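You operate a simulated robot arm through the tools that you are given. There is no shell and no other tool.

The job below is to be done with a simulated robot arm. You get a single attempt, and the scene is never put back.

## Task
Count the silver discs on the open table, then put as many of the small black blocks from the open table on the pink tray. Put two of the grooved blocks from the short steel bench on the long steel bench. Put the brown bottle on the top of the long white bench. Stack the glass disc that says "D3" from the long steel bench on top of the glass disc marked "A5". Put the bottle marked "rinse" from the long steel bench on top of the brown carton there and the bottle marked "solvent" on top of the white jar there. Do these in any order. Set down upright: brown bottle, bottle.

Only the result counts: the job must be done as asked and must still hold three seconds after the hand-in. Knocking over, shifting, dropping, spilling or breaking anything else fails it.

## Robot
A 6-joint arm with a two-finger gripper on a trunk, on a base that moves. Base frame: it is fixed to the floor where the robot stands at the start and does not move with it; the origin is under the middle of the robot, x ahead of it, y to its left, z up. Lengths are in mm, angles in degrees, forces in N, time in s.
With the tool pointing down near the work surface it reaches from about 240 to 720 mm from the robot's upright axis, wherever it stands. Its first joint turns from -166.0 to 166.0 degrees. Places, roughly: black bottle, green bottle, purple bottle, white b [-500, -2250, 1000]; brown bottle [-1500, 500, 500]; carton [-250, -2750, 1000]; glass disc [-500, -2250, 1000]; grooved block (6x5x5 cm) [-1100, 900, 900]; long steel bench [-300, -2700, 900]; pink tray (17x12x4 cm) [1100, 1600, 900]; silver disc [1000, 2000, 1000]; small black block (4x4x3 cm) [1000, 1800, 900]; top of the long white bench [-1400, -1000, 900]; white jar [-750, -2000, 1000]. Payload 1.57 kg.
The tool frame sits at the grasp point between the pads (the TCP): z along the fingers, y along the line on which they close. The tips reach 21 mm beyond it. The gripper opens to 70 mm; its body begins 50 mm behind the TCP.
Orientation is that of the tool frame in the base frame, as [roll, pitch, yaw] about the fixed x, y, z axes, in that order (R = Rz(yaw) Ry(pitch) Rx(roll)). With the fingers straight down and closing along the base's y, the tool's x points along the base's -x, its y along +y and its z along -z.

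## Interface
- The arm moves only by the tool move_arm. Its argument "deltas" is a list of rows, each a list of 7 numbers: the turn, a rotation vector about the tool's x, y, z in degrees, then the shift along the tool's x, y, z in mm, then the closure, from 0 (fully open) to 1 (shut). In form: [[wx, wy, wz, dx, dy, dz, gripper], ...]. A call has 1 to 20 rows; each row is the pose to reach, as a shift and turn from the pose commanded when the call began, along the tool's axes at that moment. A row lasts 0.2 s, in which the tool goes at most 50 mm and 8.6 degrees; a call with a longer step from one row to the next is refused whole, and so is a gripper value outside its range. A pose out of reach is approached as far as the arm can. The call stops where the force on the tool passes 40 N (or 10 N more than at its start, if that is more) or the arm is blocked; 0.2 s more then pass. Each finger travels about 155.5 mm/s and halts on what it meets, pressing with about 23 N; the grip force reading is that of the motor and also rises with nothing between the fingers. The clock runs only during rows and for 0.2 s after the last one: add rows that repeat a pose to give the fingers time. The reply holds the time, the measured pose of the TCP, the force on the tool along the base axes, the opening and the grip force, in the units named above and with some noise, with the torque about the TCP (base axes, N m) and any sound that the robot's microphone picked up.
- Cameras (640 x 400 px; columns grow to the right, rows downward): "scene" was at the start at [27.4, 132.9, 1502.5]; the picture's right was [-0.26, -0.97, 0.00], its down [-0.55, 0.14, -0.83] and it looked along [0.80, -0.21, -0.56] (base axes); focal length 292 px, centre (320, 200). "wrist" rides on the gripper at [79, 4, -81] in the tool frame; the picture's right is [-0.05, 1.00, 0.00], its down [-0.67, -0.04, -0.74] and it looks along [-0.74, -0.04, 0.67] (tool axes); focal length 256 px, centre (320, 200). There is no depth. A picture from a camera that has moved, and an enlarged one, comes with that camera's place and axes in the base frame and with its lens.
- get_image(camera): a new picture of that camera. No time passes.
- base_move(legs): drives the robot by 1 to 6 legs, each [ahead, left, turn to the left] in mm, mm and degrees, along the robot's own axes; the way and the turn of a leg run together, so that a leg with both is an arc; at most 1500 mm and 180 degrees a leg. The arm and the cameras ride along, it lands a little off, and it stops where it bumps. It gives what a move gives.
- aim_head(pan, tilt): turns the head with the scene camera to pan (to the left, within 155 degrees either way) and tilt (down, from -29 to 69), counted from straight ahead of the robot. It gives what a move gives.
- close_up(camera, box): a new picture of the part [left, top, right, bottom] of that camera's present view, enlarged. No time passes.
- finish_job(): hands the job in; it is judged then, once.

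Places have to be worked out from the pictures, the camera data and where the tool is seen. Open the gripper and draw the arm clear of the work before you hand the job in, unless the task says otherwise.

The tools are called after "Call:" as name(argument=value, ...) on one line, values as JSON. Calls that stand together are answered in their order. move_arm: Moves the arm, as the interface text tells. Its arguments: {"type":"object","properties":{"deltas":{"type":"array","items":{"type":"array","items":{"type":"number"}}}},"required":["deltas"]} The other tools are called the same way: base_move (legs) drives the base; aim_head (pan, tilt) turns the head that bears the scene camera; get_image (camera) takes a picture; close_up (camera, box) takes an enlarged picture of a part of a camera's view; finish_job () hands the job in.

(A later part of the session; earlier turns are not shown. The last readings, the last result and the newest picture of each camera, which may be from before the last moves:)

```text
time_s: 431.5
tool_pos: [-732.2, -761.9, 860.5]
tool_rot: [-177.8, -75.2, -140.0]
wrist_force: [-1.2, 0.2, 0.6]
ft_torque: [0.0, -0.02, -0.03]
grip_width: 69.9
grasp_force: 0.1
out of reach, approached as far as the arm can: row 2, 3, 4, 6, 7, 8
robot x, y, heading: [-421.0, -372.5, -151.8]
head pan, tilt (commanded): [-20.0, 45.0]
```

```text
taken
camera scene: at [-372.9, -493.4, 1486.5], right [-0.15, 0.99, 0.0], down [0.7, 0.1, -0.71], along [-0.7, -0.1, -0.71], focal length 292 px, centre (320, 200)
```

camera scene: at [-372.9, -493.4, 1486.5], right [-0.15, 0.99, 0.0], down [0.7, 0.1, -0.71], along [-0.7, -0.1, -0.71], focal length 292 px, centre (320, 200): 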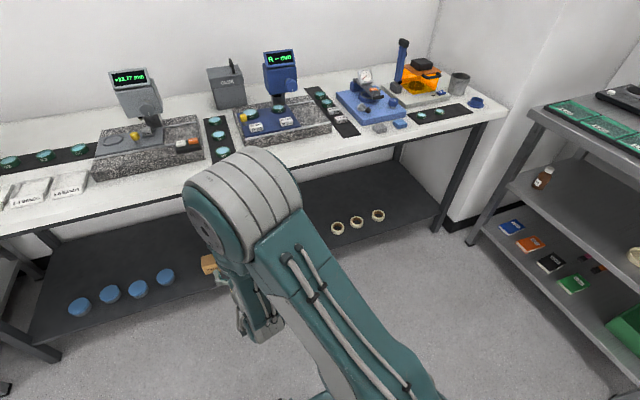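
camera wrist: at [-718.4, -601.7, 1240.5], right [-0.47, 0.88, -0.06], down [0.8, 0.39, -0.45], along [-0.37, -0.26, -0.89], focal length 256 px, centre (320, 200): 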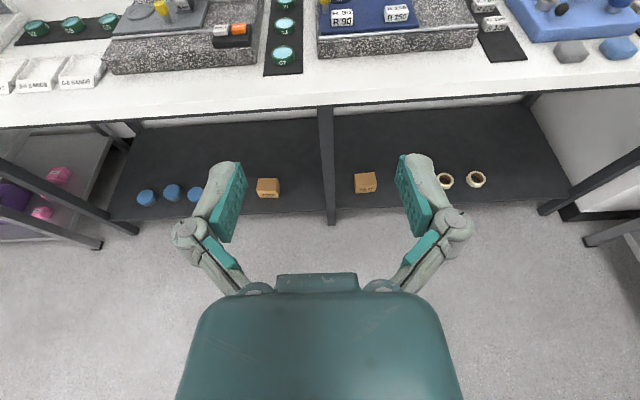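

The arm follows, with the elbow high and forward. For more clearance at the bench I'd stand farther back, so I test reaching forward-down to z≈610 at ~630 mm ahead.

Call:
move_arm(deltas=[[0, 0, 0, -28, 1, 33, 0], [0, 0, 0, -56, 2, 66, 0], [0, 0, 0, -84, 3, 99, 0], [0, 0, 0, -113, 4, 132, 0], [0, 0, 0, -141, 5, 165, 0], [0, 0, 0, -169, 6, 198, 0], [0, 0, 0, -197.5, 7, 231, 0], [0, 0, 0, -197.5, 7, 231, 0]])

Call:
get_image(camera="scene")

Call:
get_image(camera="wrist")

```text
time_s: 433.3
tool_pos: [-844.3, -895.6, 611.3]
tool_rot: [-179.4, -75.1, -140.0]
wrist_force: [0.7, -0.7, -1.1]
ft_torque: [-0.04, 0.03, -0.02]
grip_width: 70.0
grasp_force: 0.2
out of reach, approached as far as the arm can: row 1, 2, 3, 4, 5, 6, 7, 8
robot x, y, heading: [-419.7, -373.5, -151.6]
head pan, tilt (commanded): [-20.0, 45.0]
```

```text
taken
camera scene: at [-373.3, -494.2, 1486.4], right [-0.15, 0.99, 0.0], down [0.7, 0.11, -0.71], along [-0.7, -0.1, -0.71], focal length 292 px, centre (320, 200)
```

scene: 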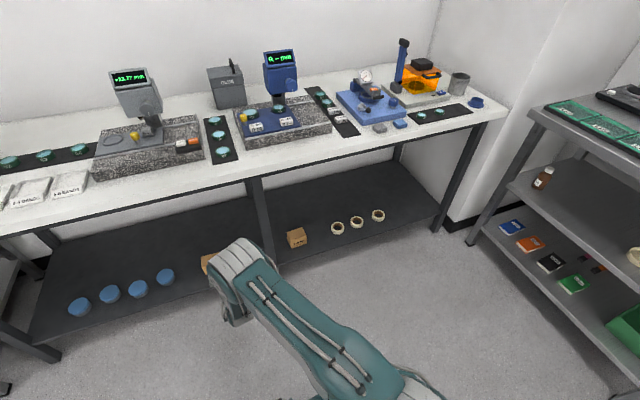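

```text
taken
camera wrist: at [-802.9, -854.6, 707.8], right [-0.64, 0.77, -0.05], down [0.7, 0.55, -0.45], along [-0.32, -0.33, -0.89], focal length 256 px, centre (320, 200)
```

wrist: 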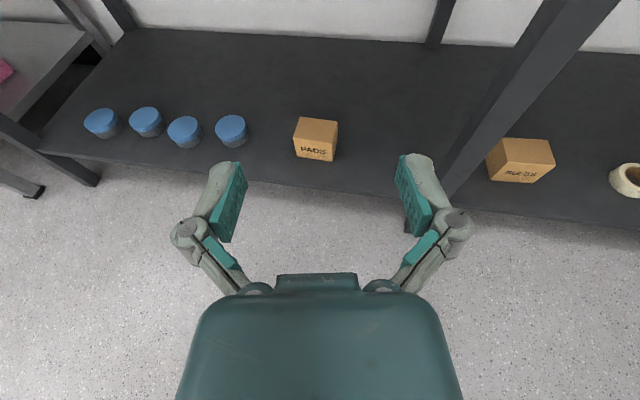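

The arm reaches z≈611 at ~620 mm ahead, sloping down nicely, though flagged "out of reach" by some joint limit. I test a slightly different yaw to see whether the limit vanishes.

Call:
move_arm(deltas=[[4.8, 0, -1.3, 0, 0, 0, 0], [9.7, 0, -2.6, 0, 0, 0, 0], [9.7, 0, -2.6, 0, 0, 0, 0]])

Call:
move_arm(deltas=[[-4.8, 0, 1.3, 0, 0, 0, 0], [-9.7, 0, 2.6, 0, 0, 0, 0], [-14.5, 0, 3.9, 0, 0, 0, 0], [-19.3, 0, 5.2, 0, 0, 0, 0], [-24.2, 0, 6.5, 0, 0, 0, 0], [-24.2, 0, 6.5, 0, 0, 0, 0]])

```text
time_s: 434.1
tool_pos: [-843.6, -895.7, 612.3]
tool_rot: [-179.3, -75.2, -140.0]
wrist_force: [0.1, -0.4, -0.4]
ft_torque: [0.01, -0.01, -0.01]
grip_width: 70.0
grasp_force: 0.1
out of reach, approached as far as the arm can: row 1, 2, 3
robot x, y, heading: [-419.0, -370.3, -151.7]
head pan, tilt (commanded): [-20.0, 45.0]
```

```text
time_s: 435.5
tool_pos: [-842.6, -896.6, 609.9]
tool_rot: [-179.2, -75.1, -165.2]
wrist_force: [-0.1, -0.5, -0.4]
ft_torque: [0.04, 0.0, -0.01]
grip_width: 70.0
grasp_force: 0.0
robot x, y, heading: [-420.3, -377.4, -151.7]
head pan, tilt (commanded): [-20.0, 45.0]
```

Yaw equal to the robot's heading is fine (limit is ~12° left). I set the tool straight ahead, then turn the base toward the short bench and drive to a pre-approach pose in front of the bottle.

Call:
move_arm(deltas=[[6.5, 0, -1.7, 0, 0, 0, 0], [13, 0, -3.4, 0, 0, 0, 0], [13, 0, -3.4, 0, 0, 0, 0]])

Call:
base_move(legs=[[0, 0, -91]])

Call:
aim_head(pan=0, tilt=40)

Call:
get_image(camera="scene")

```text
time_s: 436.3
tool_pos: [-841.8, -895.1, 610.4]
tool_rot: [-178.8, -75.1, -152.0]
wrist_force: [-0.1, 0.0, 0.3]
ft_torque: [0.0, -0.04, 0.01]
grip_width: 70.0
grasp_force: 0.1
robot x, y, heading: [-416.8, -369.6, -151.5]
head pan, tilt (commanded): [-20.0, 45.0]
```

```text
time_s: 440.6
tool_pos: [-930.5, 64.2, 611.3]
tool_rot: [-178.9, -75.0, 116.5]
wrist_force: [-0.4, 0.8, 0.1]
ft_torque: [0.0, 0.01, -0.02]
grip_width: 70.1
grasp_force: 0.1
robot x, y, heading: [-419.5, -372.6, 116.9]
head pan, tilt (commanded): [-20.0, 45.0]
```

```text
time_s: 441.4
tool_pos: [-930.6, 64.2, 612.1]
tool_rot: [-178.7, -75.1, 116.2]
wrist_force: [0.0, 0.3, 0.4]
ft_torque: [0.0, -0.02, -0.02]
grip_width: 70.1
grasp_force: 0.1
robot x, y, heading: [-420.5, -377.1, 116.7]
head pan, tilt (commanded): [0.0, 40.0]
```

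```text
taken
camera scene: at [-570.0, -418.5, 1493.6], right [0.89, 0.45, 0.0], down [0.29, -0.57, -0.76], along [-0.34, 0.68, -0.64], focal length 292 px, centre (320, 200)
```

scene: 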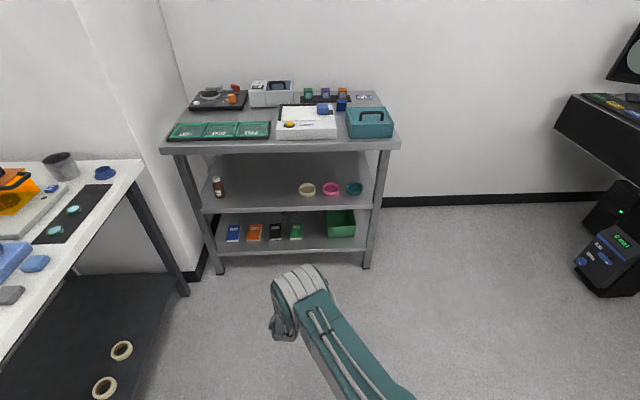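

The bottle is visible on the shelf. I zoom to triangulate its position from this viewpoint.

Call:
close_up(camera="scene", box=[160, 140, 280, 215])

Call:
get_image(camera="wrist")

```text
5.33 times, centred on (220, 178) of scene
camera zoom: at [-570.0, -418.5, 1493.6], right [0.89, 0.45, 0.0], down [0.29, -0.57, -0.76], along [-0.34, 0.68, -0.64], focal length 1556 px, centre (853, 320)
```

zoom: 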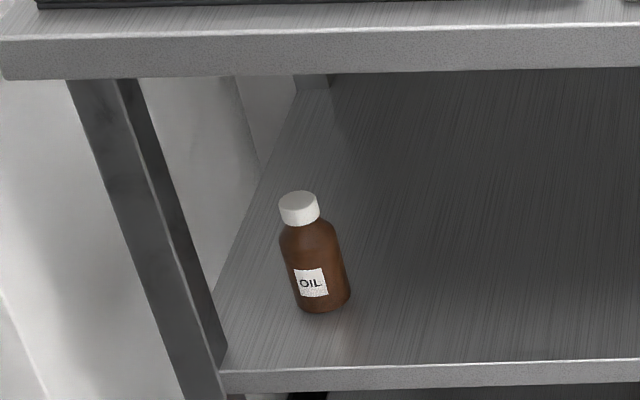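

```text
taken
camera wrist: at [-898.7, 14.6, 707.8], right [0.89, 0.45, -0.06], down [0.38, -0.81, -0.45], along [-0.25, 0.38, -0.89], focal length 256 px, centre (320, 200)
```

wrist: 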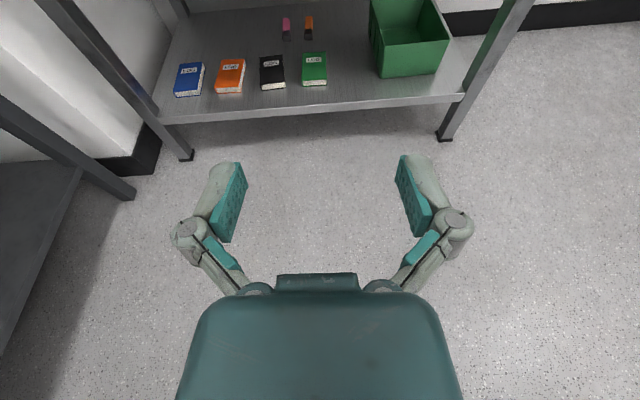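

Triangulation gives the bottle base at about [-1537, 377, 556], body ~52 mm wide, and the left post ~65 mm to its left. I drive left 400 and ahead 340 so the hand stops ~210 mm before the bottle.

Call:
base_move(legs=[[0, 395, 0.5], [340, 0, 0]])

Call:
get_image(camera="wrist")

Call:
get_image(camera="scene")

```text
time_s: 445.8
tool_pos: [-1447.9, 175.3, 611.4]
tool_rot: [-178.9, -75.1, 117.0]
wrist_force: [0.3, 0.4, 0.2]
ft_torque: [0.0, 0.0, 0.02]
grip_width: 70.3
grasp_force: 0.0
robot x, y, heading: [-931.3, -253.6, 117.6]
head pan, tilt (commanded): [0.0, 40.0]
```

```text
taken
camera wrist: at [-1415.4, 126.4, 707.5], right [0.89, 0.46, -0.06], down [0.39, -0.8, -0.45], along [-0.25, 0.38, -0.89], focal length 256 px, centre (320, 200)
```

wrist: 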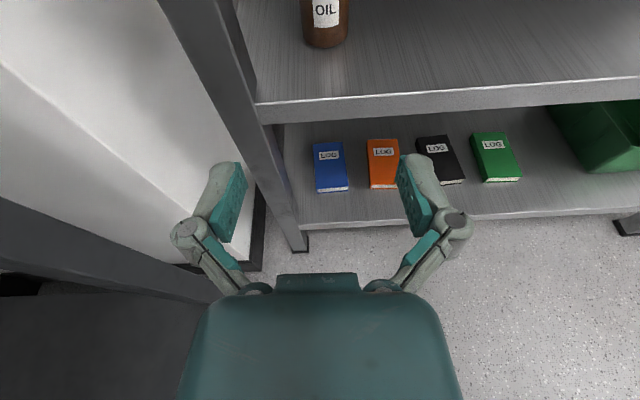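

```text
taken
camera scene: at [-1081.9, -302.8, 1493.5], right [0.89, 0.46, 0.0], down [0.3, -0.57, -0.77], along [-0.35, 0.68, -0.64], focal length 292 px, centre (320, 200)
```

scene: 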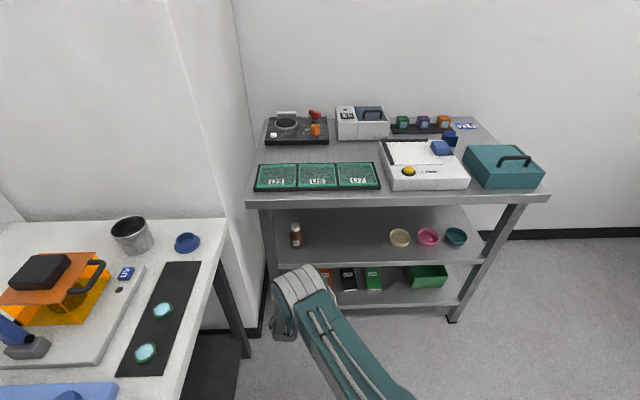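

The wrist camera, now on top, sees the bottle ahead. I zoom for its base and the post.

Call:
close_up(camera="wrist", box=[220, 0, 420, 125])

Call:
close_up(camera="scene", box=[240, 190, 360, 290])

```text
3.20 times, centred on (320, 62) of wrist
camera zoom: at [-1415.4, 126.4, 707.5], right [0.89, 0.46, -0.06], down [0.39, -0.8, -0.45], along [-0.25, 0.38, -0.89], focal length 819 px, centre (320, 640)
```

zoom: 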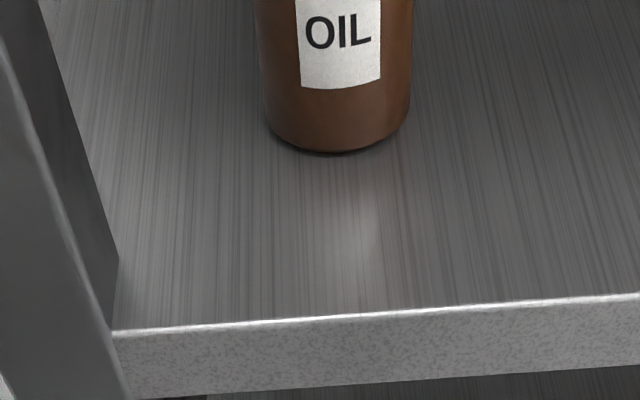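

```text
4.00 times, centred on (300, 240) of scene
camera zoom: at [-1081.9, -302.8, 1493.5], right [0.89, 0.46, 0.0], down [0.3, -0.57, -0.77], along [-0.35, 0.68, -0.64], focal length 1167 px, centre (400, 40)
```

zoom: 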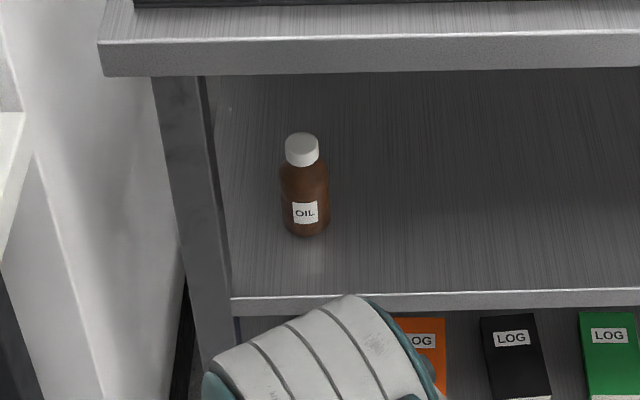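

Combining wrist and scene views: shelf z≈522, bottle (Ø≈54 mm, 115 mm tall) centre ≈ [-1565, 406], 258 mm ahead of the TCP; the left post is 71 mm left of the bottle's axis. I lower the hand to z≈577, turn it 6° left, and shift 4 mm right.

Call:
move_arm(deltas=[[2.9, 0, -0.8, -16, 2, 4.3, 0], [5.8, 0, -1.5, -32.9, 4, 8.7, 0.05], [5.8, 0, -1.5, -32.9, 4, 8.7, 0.05]])

Call:
get_image(camera="wrist")

```text
time_s: 446.6
tool_pos: [-1442.6, 177.8, 577.4]
tool_rot: [-178.3, -75.2, 122.6]
wrist_force: [0.7, 0.2, 0.6]
ft_torque: [0.0, 0.02, 0.02]
grip_width: 66.8
grasp_force: 0.1
robot x, y, heading: [-930.9, -258.4, 117.6]
head pan, tilt (commanded): [0.0, 40.0]
```

```text
taken
camera wrist: at [-1405.4, 132.1, 673.2], right [0.83, 0.55, -0.06], down [0.47, -0.76, -0.45], along [-0.29, 0.35, -0.89], focal length 256 px, centre (320, 200)
```

wrist: 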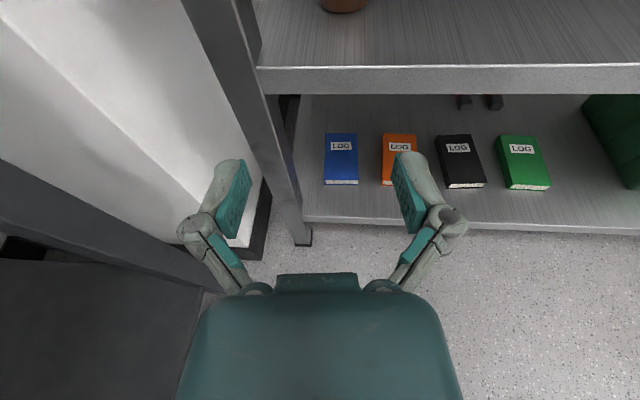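

The shelf edge now looks level, so the bench is turned ~4.5° from my heading. I shift 15 mm right and then drive 130 mm along the bench's normal, then re-check.

Call:
base_move(legs=[[0, -15, 0], [130, 10, 0]])

Call:
get_image(camera="wrist")

Call:
get_image(camera="scene")

```text
time_s: 448.2
tool_pos: [-1500.9, 296.4, 577.1]
tool_rot: [-178.5, -75.2, 123.0]
wrist_force: [0.6, 0.5, -0.8]
ft_torque: [0.04, 0.0, -0.01]
grip_width: 66.3
grasp_force: 0.0
robot x, y, heading: [-988.9, -133.8, 117.7]
head pan, tilt (commanded): [0.0, 40.0]
```

```text
taken
camera wrist: at [-1464.0, 250.9, 672.9], right [0.83, 0.55, -0.06], down [0.47, -0.76, -0.45], along [-0.29, 0.35, -0.89], focal length 256 px, centre (320, 200)
```

wrist: 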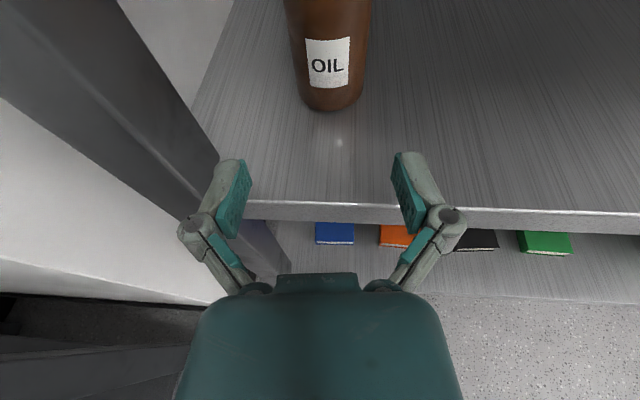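

```text
taken
camera scene: at [-1141.2, -184.2, 1493.4], right [0.89, 0.46, 0.0], down [0.3, -0.57, -0.77], along [-0.35, 0.68, -0.64], focal length 292 px, centre (320, 200)
```

scene: 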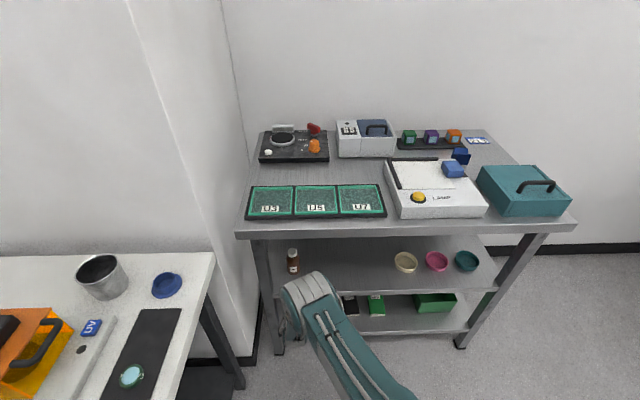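

The bottle is ~126 mm ahead and ~5 mm right of the TCP; the post has ~20 mm clearance. I drive 95 mm farther.

Call:
base_move(legs=[[95, 3, 0]])

Call:
get_image(camera="wrist")

Call:
get_image(camera="scene")

```text
time_s: 449.4
tool_pos: [-1547.0, 380.3, 578.3]
tool_rot: [-177.9, -75.2, 122.3]
wrist_force: [0.2, 0.2, 0.8]
ft_torque: [0.0, 0.02, -0.01]
grip_width: 66.3
grasp_force: 0.1
robot x, y, heading: [-1032.9, -52.1, 117.7]
head pan, tilt (commanded): [0.0, 40.0]
```

```text
taken
camera wrist: at [-1509.9, 335.2, 674.0], right [0.83, 0.55, -0.06], down [0.47, -0.76, -0.45], along [-0.3, 0.35, -0.89], focal length 256 px, centre (320, 200)
```

wrist: 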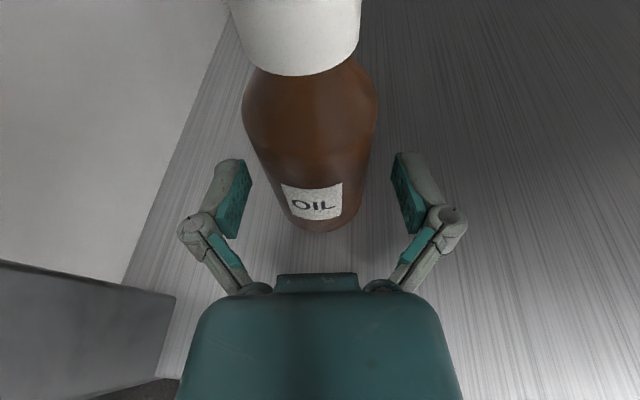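

```text
taken
camera scene: at [-1185.2, -98.4, 1493.8], right [0.89, 0.47, 0.0], down [0.3, -0.57, -0.77], along [-0.36, 0.68, -0.64], focal length 292 px, centre (320, 200)
```

scene: 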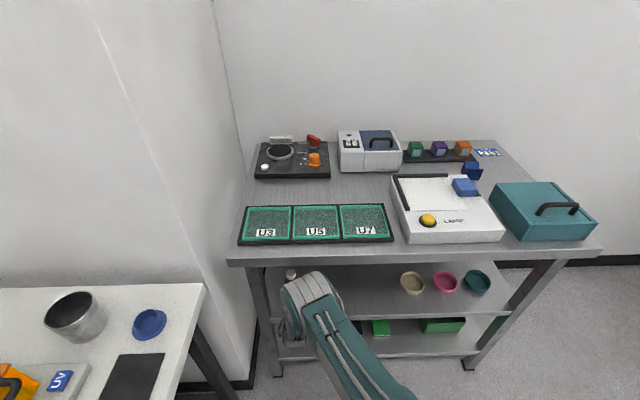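

The bottle is ~30 mm ahead and ~5 mm left of the finger centre. I shift 5 mm left and advance 28 mm with the arm in small steps.

Call:
move_arm(deltas=[[0, 0, 0, 0, -3, 0, 0.04], [0, 0, 0, 0, -5, 0, 0.04], [0, 0, 0, 1.8, -5, 6.8, 0.04], [0, 0, 0, 3.6, -5, 13.5, 0.04], [0, 0, 0, 5.4, -5, 20.3, 0.04], [0, 0, 0, 7.2, -5, 27, 0.04], [0, 0, 0, 7.2, -5, 27, 0.04]])

Call:
get_image(camera="wrist")

```text
time_s: 450.9
tool_pos: [-1567.2, 400.2, 579.8]
tool_rot: [-177.8, -75.1, 122.4]
wrist_force: [-0.2, 0.4, -0.8]
ft_torque: [-0.01, -0.02, 0.02]
grip_width: 66.7
grasp_force: 0.0
robot x, y, heading: [-1037.6, -50.6, 117.5]
head pan, tilt (commanded): [0.0, 40.0]
```

```text
taken
camera wrist: at [-1529.4, 355.1, 674.6], right [0.83, 0.55, -0.06], down [0.47, -0.76, -0.45], along [-0.3, 0.35, -0.89], focal length 256 px, centre (320, 200)
```

wrist: 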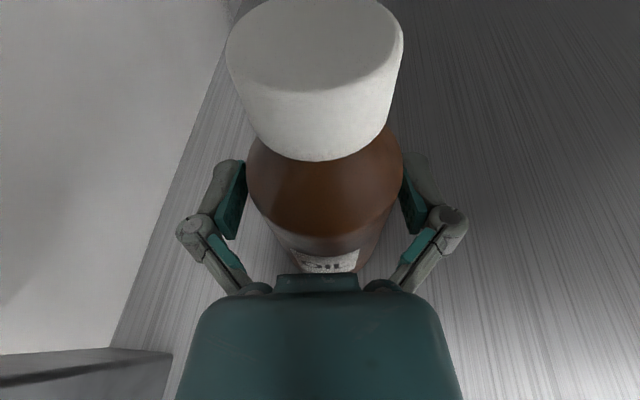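

The bottle is centred between the fingers with no contact. I close the gripper on the body.

Call:
move_arm(deltas=[[0, 0, 0, 0, 0, 0, 0.12], [0, 0, 0, 0, 0, 0, 0.2], [0, 0, 0, 0, 0, 0, 0.5], [0, 0, 0, 0, 0, 0, 1], [0, 0, 0, 0, 0, 0, 1]])

Call:
get_image(camera="wrist")

```text
time_s: 452.1
tool_pos: [-1566.4, 400.3, 579.4]
tool_rot: [-177.7, -75.3, 122.3]
wrist_force: [-1.1, 0.0, 2.1]
ft_torque: [-0.02, 0.03, 0.02]
grip_width: 49.7
grasp_force: 22.5
robot x, y, heading: [-1035.1, -50.6, 117.9]
head pan, tilt (commanded): [0.0, 40.0]
```

```text
taken
camera wrist: at [-1529.4, 355.1, 674.9], right [0.83, 0.55, -0.06], down [0.47, -0.76, -0.45], along [-0.3, 0.35, -0.89], focal length 256 px, centre (320, 200)
```

wrist: 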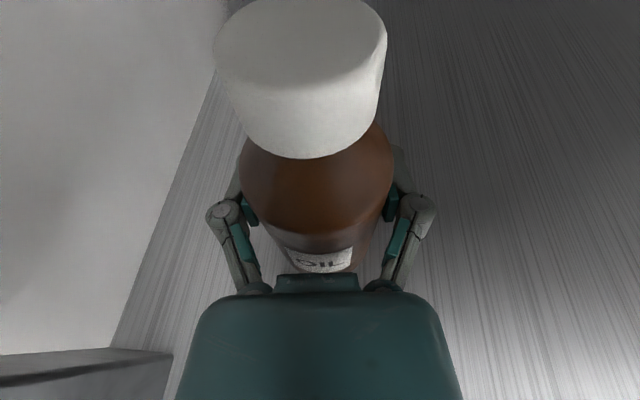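

Gripped at ~50 mm. I lift the bottle 20 mm slowly.

Call:
move_arm(deltas=[[0, 0, 0, 1, 0, -0.3, 1], [0, 0, 0, 2.4, 0, -0.6, 1], [0, 0, 0, 4.8, 0, -1.3, 1], [0, 0, 0, 7.7, 0, -2.1, 1], [0, 0, 0, 11.6, 0, -3.1, 1], [0, 0, 0, 15.5, 0, -4.1, 1], [0, 0, 0, 19.3, 0, -5.1, 1], [0, 0, 0, 19.3, 0, -5.1, 1]])

Call:
get_image(camera="wrist")

Call:
close_up(camera="scene", box=[230, 240, 350, 340])

```text
time_s: 453.9
tool_pos: [-1565.6, 401.4, 598.3]
tool_rot: [-177.9, -75.3, 122.4]
wrist_force: [-0.1, 0.3, -0.9]
ft_torque: [0.03, 0.04, -0.02]
grip_width: 49.5
grasp_force: 23.1
robot x, y, heading: [-1039.7, -49.5, 117.9]
head pan, tilt (commanded): [0.0, 40.0]
```

```text
taken
camera wrist: at [-1529.3, 355.2, 694.6], right [0.83, 0.55, -0.06], down [0.47, -0.76, -0.45], along [-0.3, 0.35, -0.89], focal length 256 px, centre (320, 200)
```

wrist: 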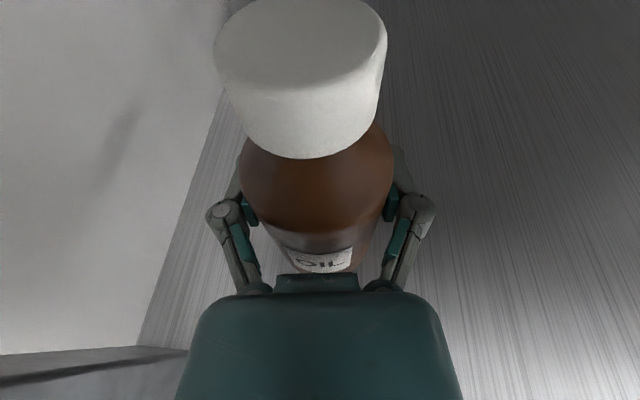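

```text
4.00 times, centred on (290, 290) of scene
camera zoom: at [-1186.3, -98.7, 1493.6], right [0.89, 0.47, 0.0], down [0.3, -0.57, -0.76], along [-0.35, 0.68, -0.64], focal length 1167 px, centre (440, -160)
```

zoom: 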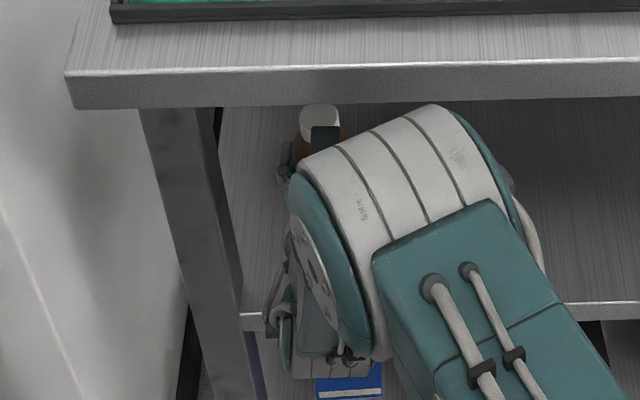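

The bottle is lifted clear of the shelf. I back the base straight out the way I came.

Call:
base_move(legs=[[-100, -3, 0], [-150, -10, 0], [-100, 0, 0]])

Call:
get_image(camera="wrist")

Call:
get_image(camera="scene")

```text
time_s: 456.8
tool_pos: [-1394.7, 98.6, 598.3]
tool_rot: [-177.8, -75.3, 122.5]
wrist_force: [0.8, 0.1, -1.4]
ft_torque: [0.05, 0.0, 0.0]
grip_width: 49.6
grasp_force: 23.4
robot x, y, heading: [-862.9, -353.9, 118.0]
head pan, tilt (commanded): [0.0, 40.0]
```

```text
taken
camera wrist: at [-1357.1, 52.5, 694.6], right [0.83, 0.55, -0.06], down [0.47, -0.76, -0.45], along [-0.3, 0.35, -0.89], focal length 256 px, centre (320, 200)
```

wrist: 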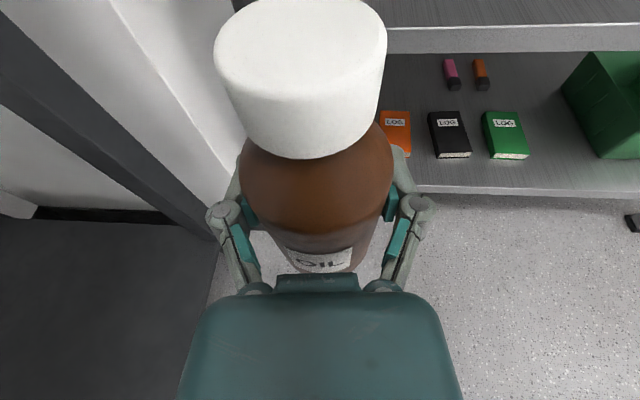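

```text
taken
camera scene: at [-1013.0, -400.7, 1493.6], right [0.88, 0.47, 0.0], down [0.3, -0.57, -0.76], along [-0.36, 0.68, -0.64], focal length 292 px, centre (320, 200)
```

scene: 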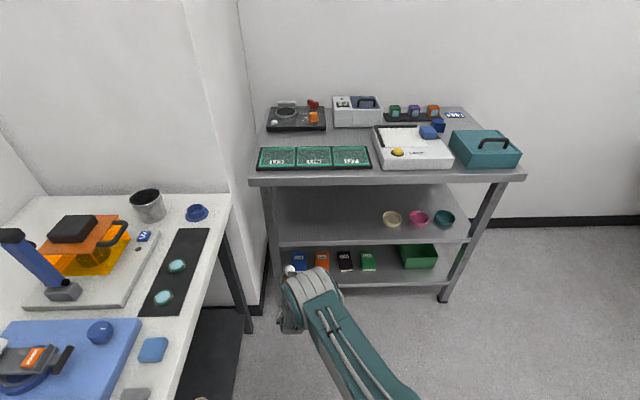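

The bottle is out of the shelf and held. I now raise it to z≈1000 while drawing it closer, slowly.

Call:
move_arm(deltas=[[0, 0, 0, 3.5, 1, -2.3, 1], [0, 0, 0, 12, 3.4, -7.8, 1], [0, 0, 0, 26, 7.4, -16.9, 1], [0, 0, 0, 46, 13, -29.8, 1], [0, 0, 0, 67, 19, -43.5, 1], [0, 0, 0, 88, 25, -57.1, 1], [0, 0, 0, 109, 31, -70.7, 1], [0, 0, 0, 130, 37, -84.3, 1], [0, 0, 0, 151, 43, -98, 1], [0, 0, 0, 172, 49, -111.6, 1], [0, 0, 0, 193, 55, -125.2, 1], [0, 0, 0, 214, 61, -138.8, 1], [0, 0, 0, 235, 67, -152.4, 1], [0, 0, 0, 256, 73, -166, 1], [0, 0, 0, 277, 79, -179.7, 1], [0, 0, 0, 298, 85, -193.3, 1], [0, 0, 0, 319, 91, -207, 1], [0, 0, 0, 338, 96, -219.3, 1], [0, 0, 0, 349, 99, -226.4, 1], [0, 0, 0, 353, 100, -229, 1]])

Call:
get_image(camera="wrist")

Call:
get_image(camera="scene")

```text
time_s: 461.0
tool_pos: [-1232.2, 49.3, 997.6]
tool_rot: [-177.8, -75.3, 122.2]
wrist_force: [0.1, -0.2, -1.8]
ft_torque: [0.02, 0.0, 0.02]
grip_width: 49.8
grasp_force: 22.5
robot x, y, heading: [-863.3, -351.3, 117.8]
head pan, tilt (commanded): [0.0, 40.0]
```

```text
taken
camera wrist: at [-1195.7, 3.3, 1093.4], right [0.83, 0.55, -0.06], down [0.47, -0.76, -0.45], along [-0.3, 0.35, -0.89], focal length 256 px, centre (320, 200)
```

wrist: 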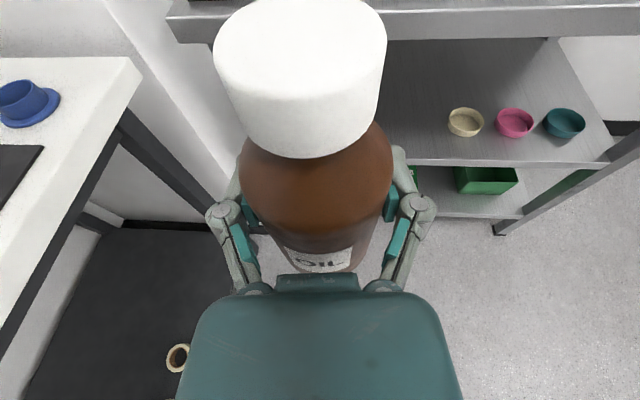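

```text
taken
camera scene: at [-1011.5, -401.0, 1493.8], right [0.88, 0.47, 0.0], down [0.3, -0.57, -0.77], along [-0.36, 0.68, -0.64], focal length 292 px, centre (320, 200)
```

scene: 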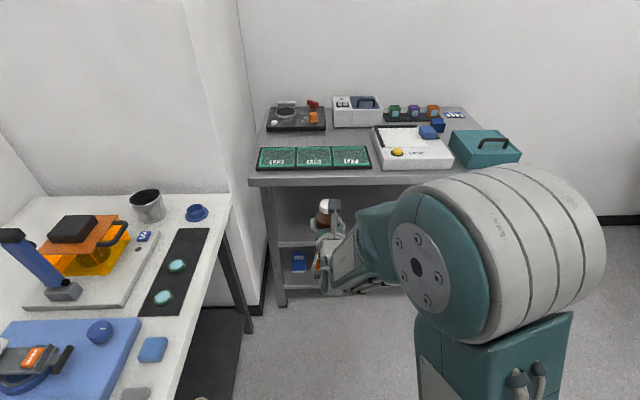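

The bottle is held upright at z≈998. I move away from the white bench (right 380), then turn left 90° to face it.

Call:
base_move(legs=[[0, -190, 0], [0, -190, 0], [0, 0, 45], [0, 0, 45]])

Call:
aim_head(pan=0, tilt=40)

Call:
get_image(camera="scene")

Call:
get_image(camera="wrist")

```text
time_s: 467.9
tool_pos: [-922.2, -551.9, 997.9]
tool_rot: [-177.6, -75.3, -146.9]
wrist_force: [-1.0, 0.0, -2.9]
ft_torque: [-0.04, 0.03, -0.02]
grip_width: 50.0
grasp_force: 23.0
robot x, y, heading: [-525.3, -176.0, -151.3]
head pan, tilt (commanded): [0.0, 40.0]
```

```text
time_s: 468.5
tool_pos: [-922.9, -553.1, 997.6]
tool_rot: [-177.7, -75.2, -146.8]
wrist_force: [-0.4, 0.7, -1.7]
ft_torque: [0.01, 0.02, 0.02]
grip_width: 50.0
grasp_force: 23.1
robot x, y, heading: [-526.5, -174.0, -151.3]
head pan, tilt (commanded): [0.0, 40.0]
```

```text
taken
camera scene: at [-474.0, -323.9, 1493.8], right [-0.48, 0.88, 0.0], down [0.56, 0.31, -0.77], along [-0.67, -0.37, -0.64], focal length 292 px, centre (320, 200)
```

scene: 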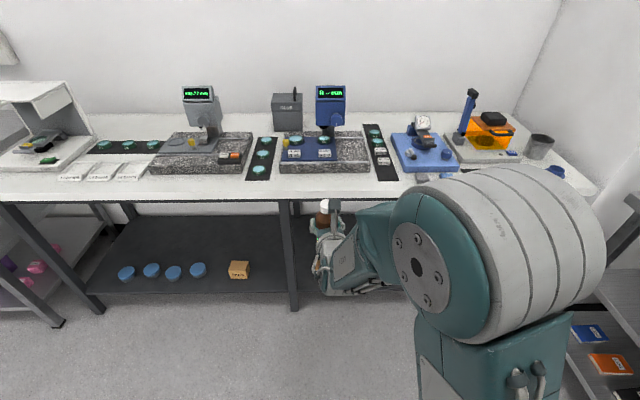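

```text
taken
camera wrist: at [-877.7, -514.7, 1093.4], right [-0.57, 0.82, -0.06], down [0.75, 0.48, -0.45], along [-0.34, -0.3, -0.89], focal length 256 px, centre (320, 200)
```

wrist: 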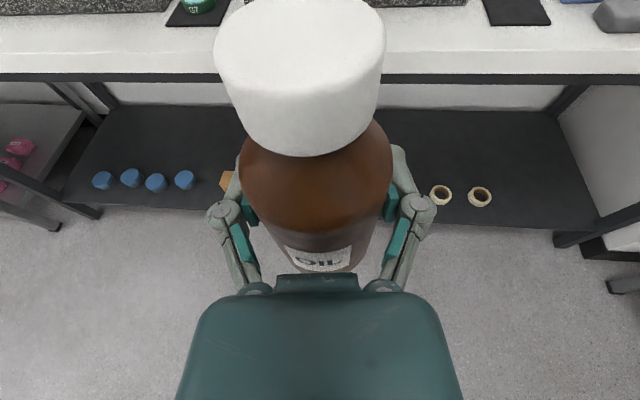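

Facing the white bench; the strip in front of the second granite block is right ahead. I zoom to measure it.

Call:
close_up(camera="scene", box=[240, 120, 420, 240])

```text
3.33 times, centred on (330, 180) of scene
camera zoom: at [-474.0, -323.9, 1493.8], right [-0.48, 0.88, 0.0], down [0.56, 0.31, -0.77], along [-0.67, -0.37, -0.64], focal length 973 px, centre (287, 267)
```

zoom: 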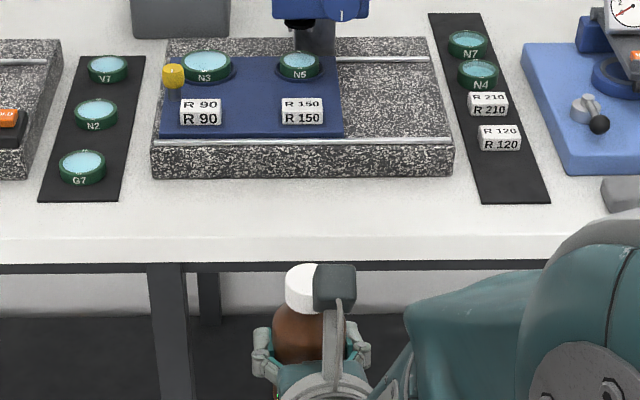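

The strip is ~106 mm deep; the target is 292 mm straight ahead of the TCP. I drive 210 mm ahead and check.

Call:
base_move(legs=[[110, 0, 0], [100, 0, 0]])

Call:
get_image(camera="scene")

Call:
get_image(camera="wrist")

Call:
close_up(camera="scene", box=[240, 120, 420, 240])

```text
time_s: 470.4
tool_pos: [-1108.8, -653.0, 997.6]
tool_rot: [-177.6, -75.4, -147.1]
wrist_force: [0.1, 0.2, -2.5]
ft_torque: [0.02, 0.06, 0.01]
grip_width: 49.9
grasp_force: 23.1
robot x, y, heading: [-715.9, -277.0, -151.5]
head pan, tilt (commanded): [0.0, 40.0]
```

```text
taken
camera scene: at [-660.3, -425.7, 1493.8], right [-0.48, 0.88, 0.0], down [0.56, 0.31, -0.77], along [-0.67, -0.37, -0.64], focal length 292 px, centre (320, 200)
```

scene: 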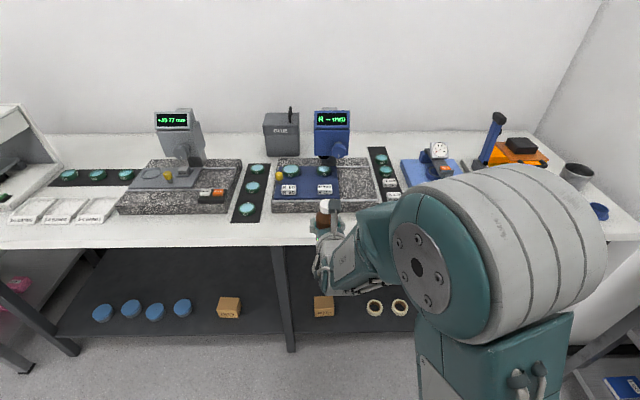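

```text
taken
camera wrist: at [-1064.4, -615.1, 1093.6], right [-0.56, 0.82, -0.06], down [0.75, 0.48, -0.46], along [-0.34, -0.3, -0.89], focal length 256 px, centre (320, 200)
```

wrist: 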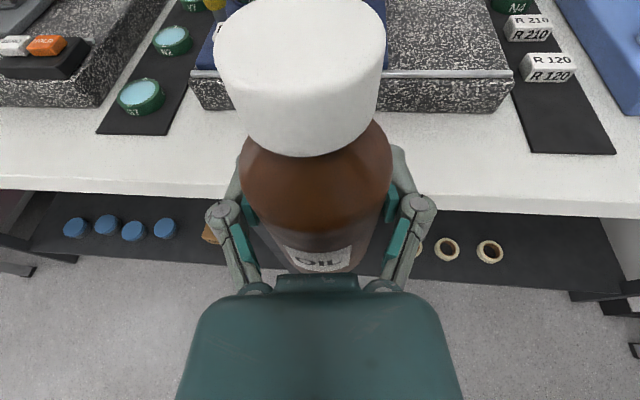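

```text
3.33 times, centred on (330, 180) of scene
camera zoom: at [-660.3, -425.7, 1493.8], right [-0.48, 0.88, 0.0], down [0.56, 0.31, -0.77], along [-0.67, -0.37, -0.64], focal length 973 px, centre (287, 267)
```

zoom: 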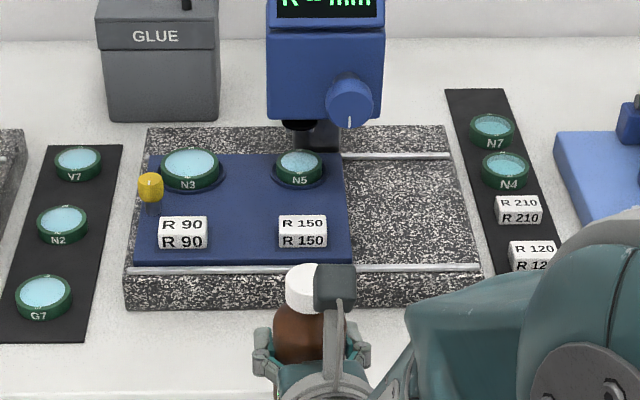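

Target is ~93 mm farther ahead. I drive 85 mm and check again.

Call:
base_move(legs=[[85, 0, 0]])

Call:
get_image(camera="wrist")

Call:
close_up(camera="scene", box=[240, 160, 420, 280])

```text
time_s: 471.5
tool_pos: [-1184.0, -693.3, 998.1]
tool_rot: [-177.7, -75.3, -147.1]
wrist_force: [0.0, -0.3, -1.4]
ft_torque: [-0.01, 0.03, 0.03]
grip_width: 49.9
grasp_force: 23.0
robot x, y, heading: [-788.3, -317.7, -151.4]
head pan, tilt (commanded): [0.0, 40.0]
```

```text
taken
camera wrist: at [-1139.4, -655.9, 1093.9], right [-0.56, 0.82, -0.06], down [0.75, 0.48, -0.46], along [-0.34, -0.3, -0.89], focal length 256 px, centre (320, 200)
```

wrist: 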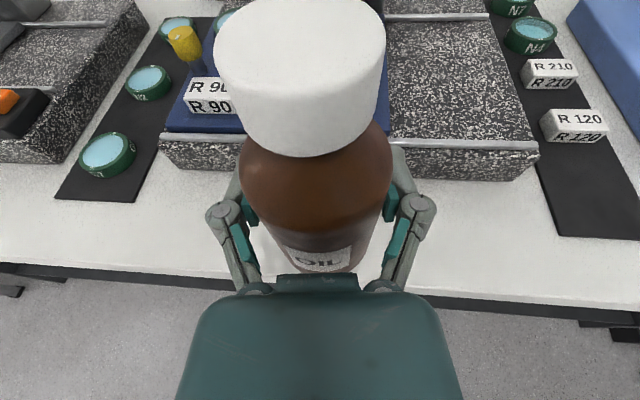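

```text
3.33 times, centred on (330, 220) of scene
camera zoom: at [-735.4, -466.7, 1493.8], right [-0.48, 0.88, 0.0], down [0.56, 0.31, -0.77], along [-0.67, -0.37, -0.64], focal length 973 px, centre (287, 133)
```

zoom: 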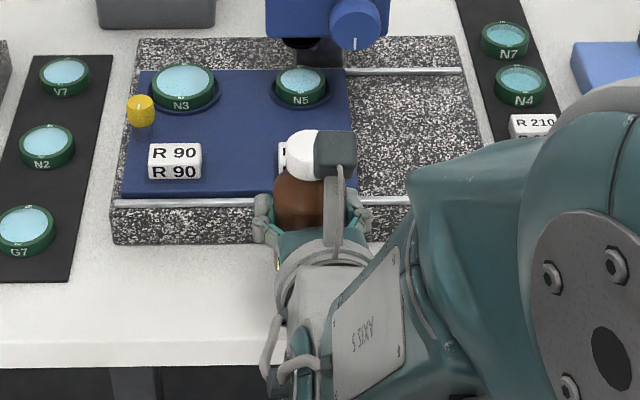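

The bottle is over the strip; I move it ~10 mm farther in for centring and lower it to just above the bench top.

Call:
move_arm(deltas=[[0, 0, 0, 0.6, 0, 2.4, 1], [0, 0, 0, 1.6, 0, 6, 1], [0, 0, 0, 2.6, 0, 9.7, 1], [0, 0, 0, 0.7, 0, 10.2, 1], [0, 0, 0, -4.2, 0, 11.5, 1], [0, 0, 0, -9, 0, 12.8, 1], [0, 0, 0, -14.8, 0, 14.3, 1], [0, 0, 0, -20.6, 0, 15.9, 1], [0, 0, 0, -24.5, 0, 16.9, 1], [0, 0, 0, -24.5, 0, 16.9, 1]])

Call:
get_image(camera="wrist")

Call:
close_up(camera="scene", box=[240, 160, 420, 280])

```text
time_s: 473.7
tool_pos: [-1191.9, -699.3, 968.6]
tool_rot: [-177.8, -75.3, -147.1]
wrist_force: [-0.4, 0.8, -1.9]
ft_torque: [0.0, 0.0, 0.05]
grip_width: 49.6
grasp_force: 23.4
robot x, y, heading: [-788.2, -317.9, -151.4]
head pan, tilt (commanded): [0.0, 40.0]
```

```text
taken
camera wrist: at [-1146.8, -662.2, 1065.6], right [-0.56, 0.83, -0.06], down [0.75, 0.48, -0.45], along [-0.35, -0.3, -0.89], focal length 256 px, centre (320, 200)
```

wrist: 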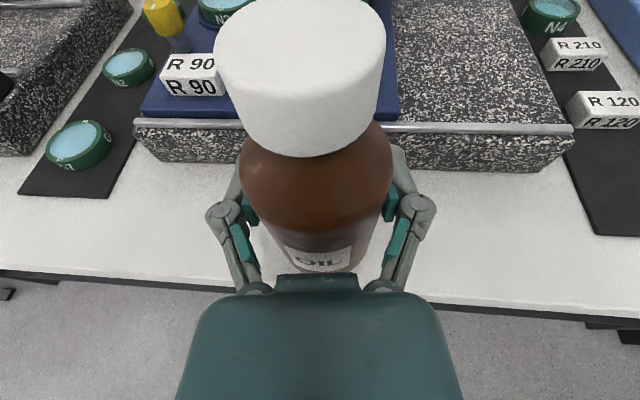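

```text
3.33 times, centred on (330, 220) of scene
camera zoom: at [-735.5, -466.8, 1493.7], right [-0.48, 0.88, 0.0], down [0.56, 0.31, -0.77], along [-0.67, -0.37, -0.64], focal length 973 px, centre (287, 133)
```

zoom: 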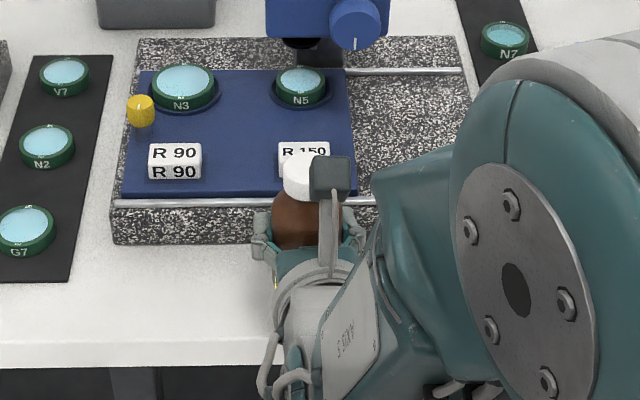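

Clear so far. I lower in small steps until contact.

Call:
move_arm(deltas=[[0, 0, 0, -1.5, 0, 0.4, 1], [0, 0, 0, -2.9, 0, 0.8, 1], [0, 0, 0, -2.9, 0, 0.8, 1]])

Call:
move_arm(deltas=[[0, 0, 0, -1.2, 0, 0.3, 1], [0, 0, 0, -1.9, 0, 0.5, 1], [0, 0, 0, -1.9, 0, 0.5, 1]])

Call:
move_arm(deltas=[[0, 0, 0, -1.2, 0, 0.3, 1], [0, 0, 0, -1.9, 0, 0.5, 1], [0, 0, 0, -1.9, 0, 0.5, 1]])

```text
time_s: 474.5
tool_pos: [-1191.9, -700.1, 967.4]
tool_rot: [-177.7, -75.3, -147.0]
wrist_force: [0.0, 0.0, -1.8]
ft_torque: [0.03, 0.02, 0.01]
grip_width: 49.7
grasp_force: 23.4
robot x, y, heading: [-788.4, -318.2, -151.5]
head pan, tilt (commanded): [0.0, 40.0]
```

```text
time_s: 475.3
tool_pos: [-1191.8, -699.5, 964.5]
tool_rot: [-177.7, -75.4, -147.1]
wrist_force: [0.0, 1.0, -2.2]
ft_torque: [-0.02, 0.02, 0.0]
grip_width: 49.7
grasp_force: 22.6
robot x, y, heading: [-786.5, -317.9, -151.3]
head pan, tilt (commanded): [0.0, 40.0]
```

```text
time_s: 476.1
tool_pos: [-1192.5, -699.8, 963.1]
tool_rot: [-177.8, -75.4, -147.2]
wrist_force: [0.3, 0.0, -1.7]
ft_torque: [0.0, 0.0, -0.01]
grip_width: 49.5
grasp_force: 22.7
robot x, y, heading: [-788.5, -319.4, -151.4]
head pan, tilt (commanded): [0.0, 40.0]
```

No contact yet; I continue in ~1.5–2 mm steps.

Call:
move_arm(deltas=[[0, 0, 0, -1.9, 0, 0.5, 1], [0, 0, 0, -1.9, 0, 0.5, 1]])

Call:
move_arm(deltas=[[0, 0, 0, -1.5, 0, 0.4, 1], [0, 0, 0, -1.5, 0, 0.4, 1]])

Call:
move_arm(deltas=[[0, 0, 0, -1.5, 0, 0.4, 1], [0, 0, 0, -1.5, 0, 0.4, 1]])

```text
time_s: 476.7
tool_pos: [-1191.7, -699.9, 961.9]
tool_rot: [-177.9, -75.3, -147.1]
wrist_force: [0.1, 0.6, -1.5]
ft_torque: [0.0, 0.01, 0.02]
grip_width: 49.8
grasp_force: 23.3
robot x, y, heading: [-787.8, -315.6, -151.0]
head pan, tilt (commanded): [0.0, 40.0]
```

```text
time_s: 477.3
tool_pos: [-1192.1, -700.9, 960.6]
tool_rot: [-177.9, -75.2, -147.1]
wrist_force: [0.2, -0.2, -1.2]
ft_torque: [-0.03, -0.02, 0.02]
grip_width: 49.7
grasp_force: 23.2
robot x, y, heading: [-788.1, -318.8, -151.6]
head pan, tilt (commanded): [0.0, 40.0]
```

```text
time_s: 477.9
tool_pos: [-1190.6, -700.9, 958.0]
tool_rot: [-177.9, -75.3, -147.1]
wrist_force: [0.4, -0.7, -0.9]
ft_torque: [-0.02, 0.01, 0.02]
grip_width: 49.7
grasp_force: 23.0
robot x, y, heading: [-788.2, -316.8, -151.3]
head pan, tilt (commanded): [0.0, 40.0]
```

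Still hanging. I continue lowering step by step.

Call:
move_arm(deltas=[[0, 0, 0, -1.5, 0, 0.4, 1], [0, 0, 0, -1.5, 0, 0.4, 1]])

Call:
move_arm(deltas=[[0, 0, 0, -1.5, 0, 0.4, 1], [0, 0, 0, -1.5, 0, 0.4, 1]])

Call:
move_arm(deltas=[[0, 0, 0, -1.5, 0, 0.4, 1], [0, 0, 0, -1.5, 0, 0.4, 1]])

Call:
close_up(camera="scene", box=[280, 190, 360, 260])

```text
time_s: 478.5
tool_pos: [-1190.8, -701.2, 956.9]
tool_rot: [-177.9, -75.3, -147.2]
wrist_force: [-0.3, 0.6, -2.5]
ft_torque: [0.0, 0.0, 0.03]
grip_width: 49.6
grasp_force: 23.1
robot x, y, heading: [-785.5, -318.1, -151.2]
head pan, tilt (commanded): [0.0, 40.0]
```

```text
time_s: 479.1
tool_pos: [-1189.6, -699.9, 955.5]
tool_rot: [-177.9, -75.2, -147.1]
wrist_force: [0.1, -0.1, -1.7]
ft_torque: [0.0, -0.01, 0.02]
grip_width: 49.5
grasp_force: 23.3
robot x, y, heading: [-789.8, -320.0, -151.3]
head pan, tilt (commanded): [0.0, 40.0]
```

```text
time_s: 479.7
tool_pos: [-1190.7, -701.5, 953.2]
tool_rot: [-177.9, -75.3, -147.1]
wrist_force: [-0.5, 0.1, -1.8]
ft_torque: [0.03, 0.06, -0.01]
grip_width: 49.6
grasp_force: 22.6
robot x, y, heading: [-784.7, -321.1, -151.4]
head pan, tilt (commanded): [0.0, 40.0]
```

```text
5.71 times, centred on (320, 225) of scene
camera zoom: at [-735.5, -466.8, 1493.7], right [-0.48, 0.88, 0.0], down [0.56, 0.31, -0.77], along [-0.67, -0.37, -0.64], focal length 1668 px, centre (320, 57)
```

zoom: 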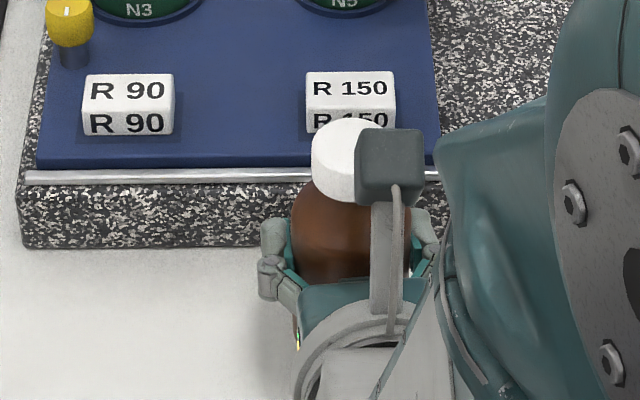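

Force shows it still hangs; re-triangulating suggests the white bench top is lower, z≈880. I re-measure with the wrist camera before going on.

Call:
get_image(camera="wrist")

Call:
close_up(camera="scene", box=[200, 180, 440, 300])

```text
taken
camera wrist: at [-1146.3, -663.5, 1049.3], right [-0.56, 0.83, -0.06], down [0.75, 0.48, -0.45], along [-0.35, -0.3, -0.89], focal length 256 px, centre (320, 200)
```

wrist: 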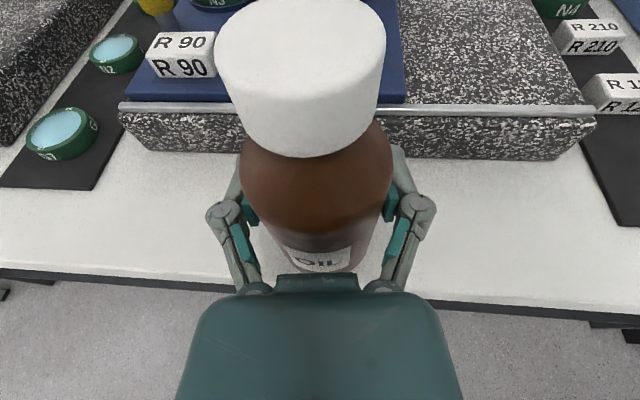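

```text
2.67 times, centred on (320, 240) of scene
camera zoom: at [-735.5, -466.8, 1493.7], right [-0.48, 0.88, 0.0], down [0.56, 0.31, -0.77], along [-0.67, -0.37, -0.64], focal length 778 px, centre (320, 93)
```

zoom: 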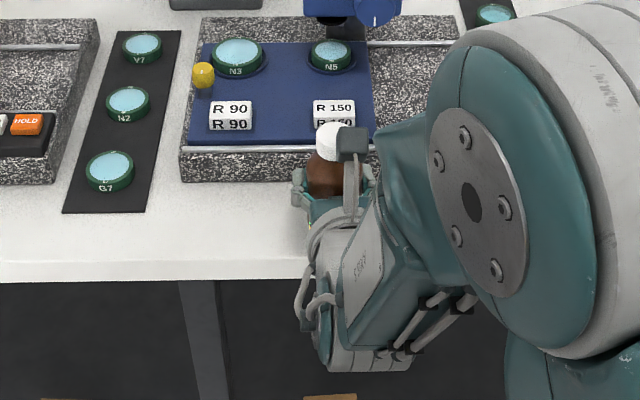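

The white bench top is at z≈878, so the strip is F≈481–584 from the camera while the bottle is at 512. I move 18 mm farther in and lower 12 mm.

Call:
move_arm(deltas=[[0, 0, 0, 1, 0, 4, 1], [0, 0, 0, 2.2, 0, 8.5, 1], [0, 0, 0, 3.4, 0, 13, 1], [0, 0, 0, 4.6, 0, 17.4, 1], [0, 0, 0, 2.7, 0, 17.9, 1], [0, 0, 0, -1.2, 0, 18.9, 1], [0, 0, 0, -5, 0, 19.9, 1], [0, 0, 0, -7, 0, 20.4, 1], [0, 0, 0, -7, 0, 20.4, 1]])

Call:
get_image(camera="wrist")

```text
time_s: 481.7
tool_pos: [-1203.9, -714.5, 942.4]
tool_rot: [-178.0, -75.4, -147.2]
wrist_force: [-0.1, -0.2, -1.9]
ft_torque: [-0.01, 0.06, 0.0]
grip_width: 49.7
grasp_force: 23.4
out of reach, approached as far as the arm can: row 4, 5, 6, 7, 8, 9
robot x, y, heading: [-787.1, -317.9, -151.4]
head pan, tilt (commanded): [0.0, 40.0]
```

```text
taken
camera wrist: at [-1158.5, -676.6, 1038.6], right [-0.56, 0.83, -0.06], down [0.75, 0.48, -0.45], along [-0.35, -0.3, -0.89], focal length 256 px, centre (320, 200)
```

wrist: 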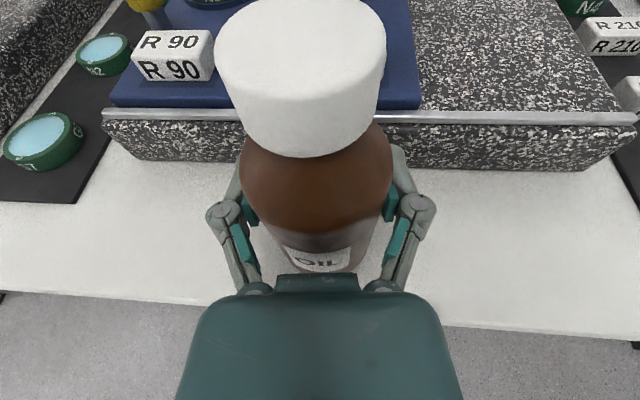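

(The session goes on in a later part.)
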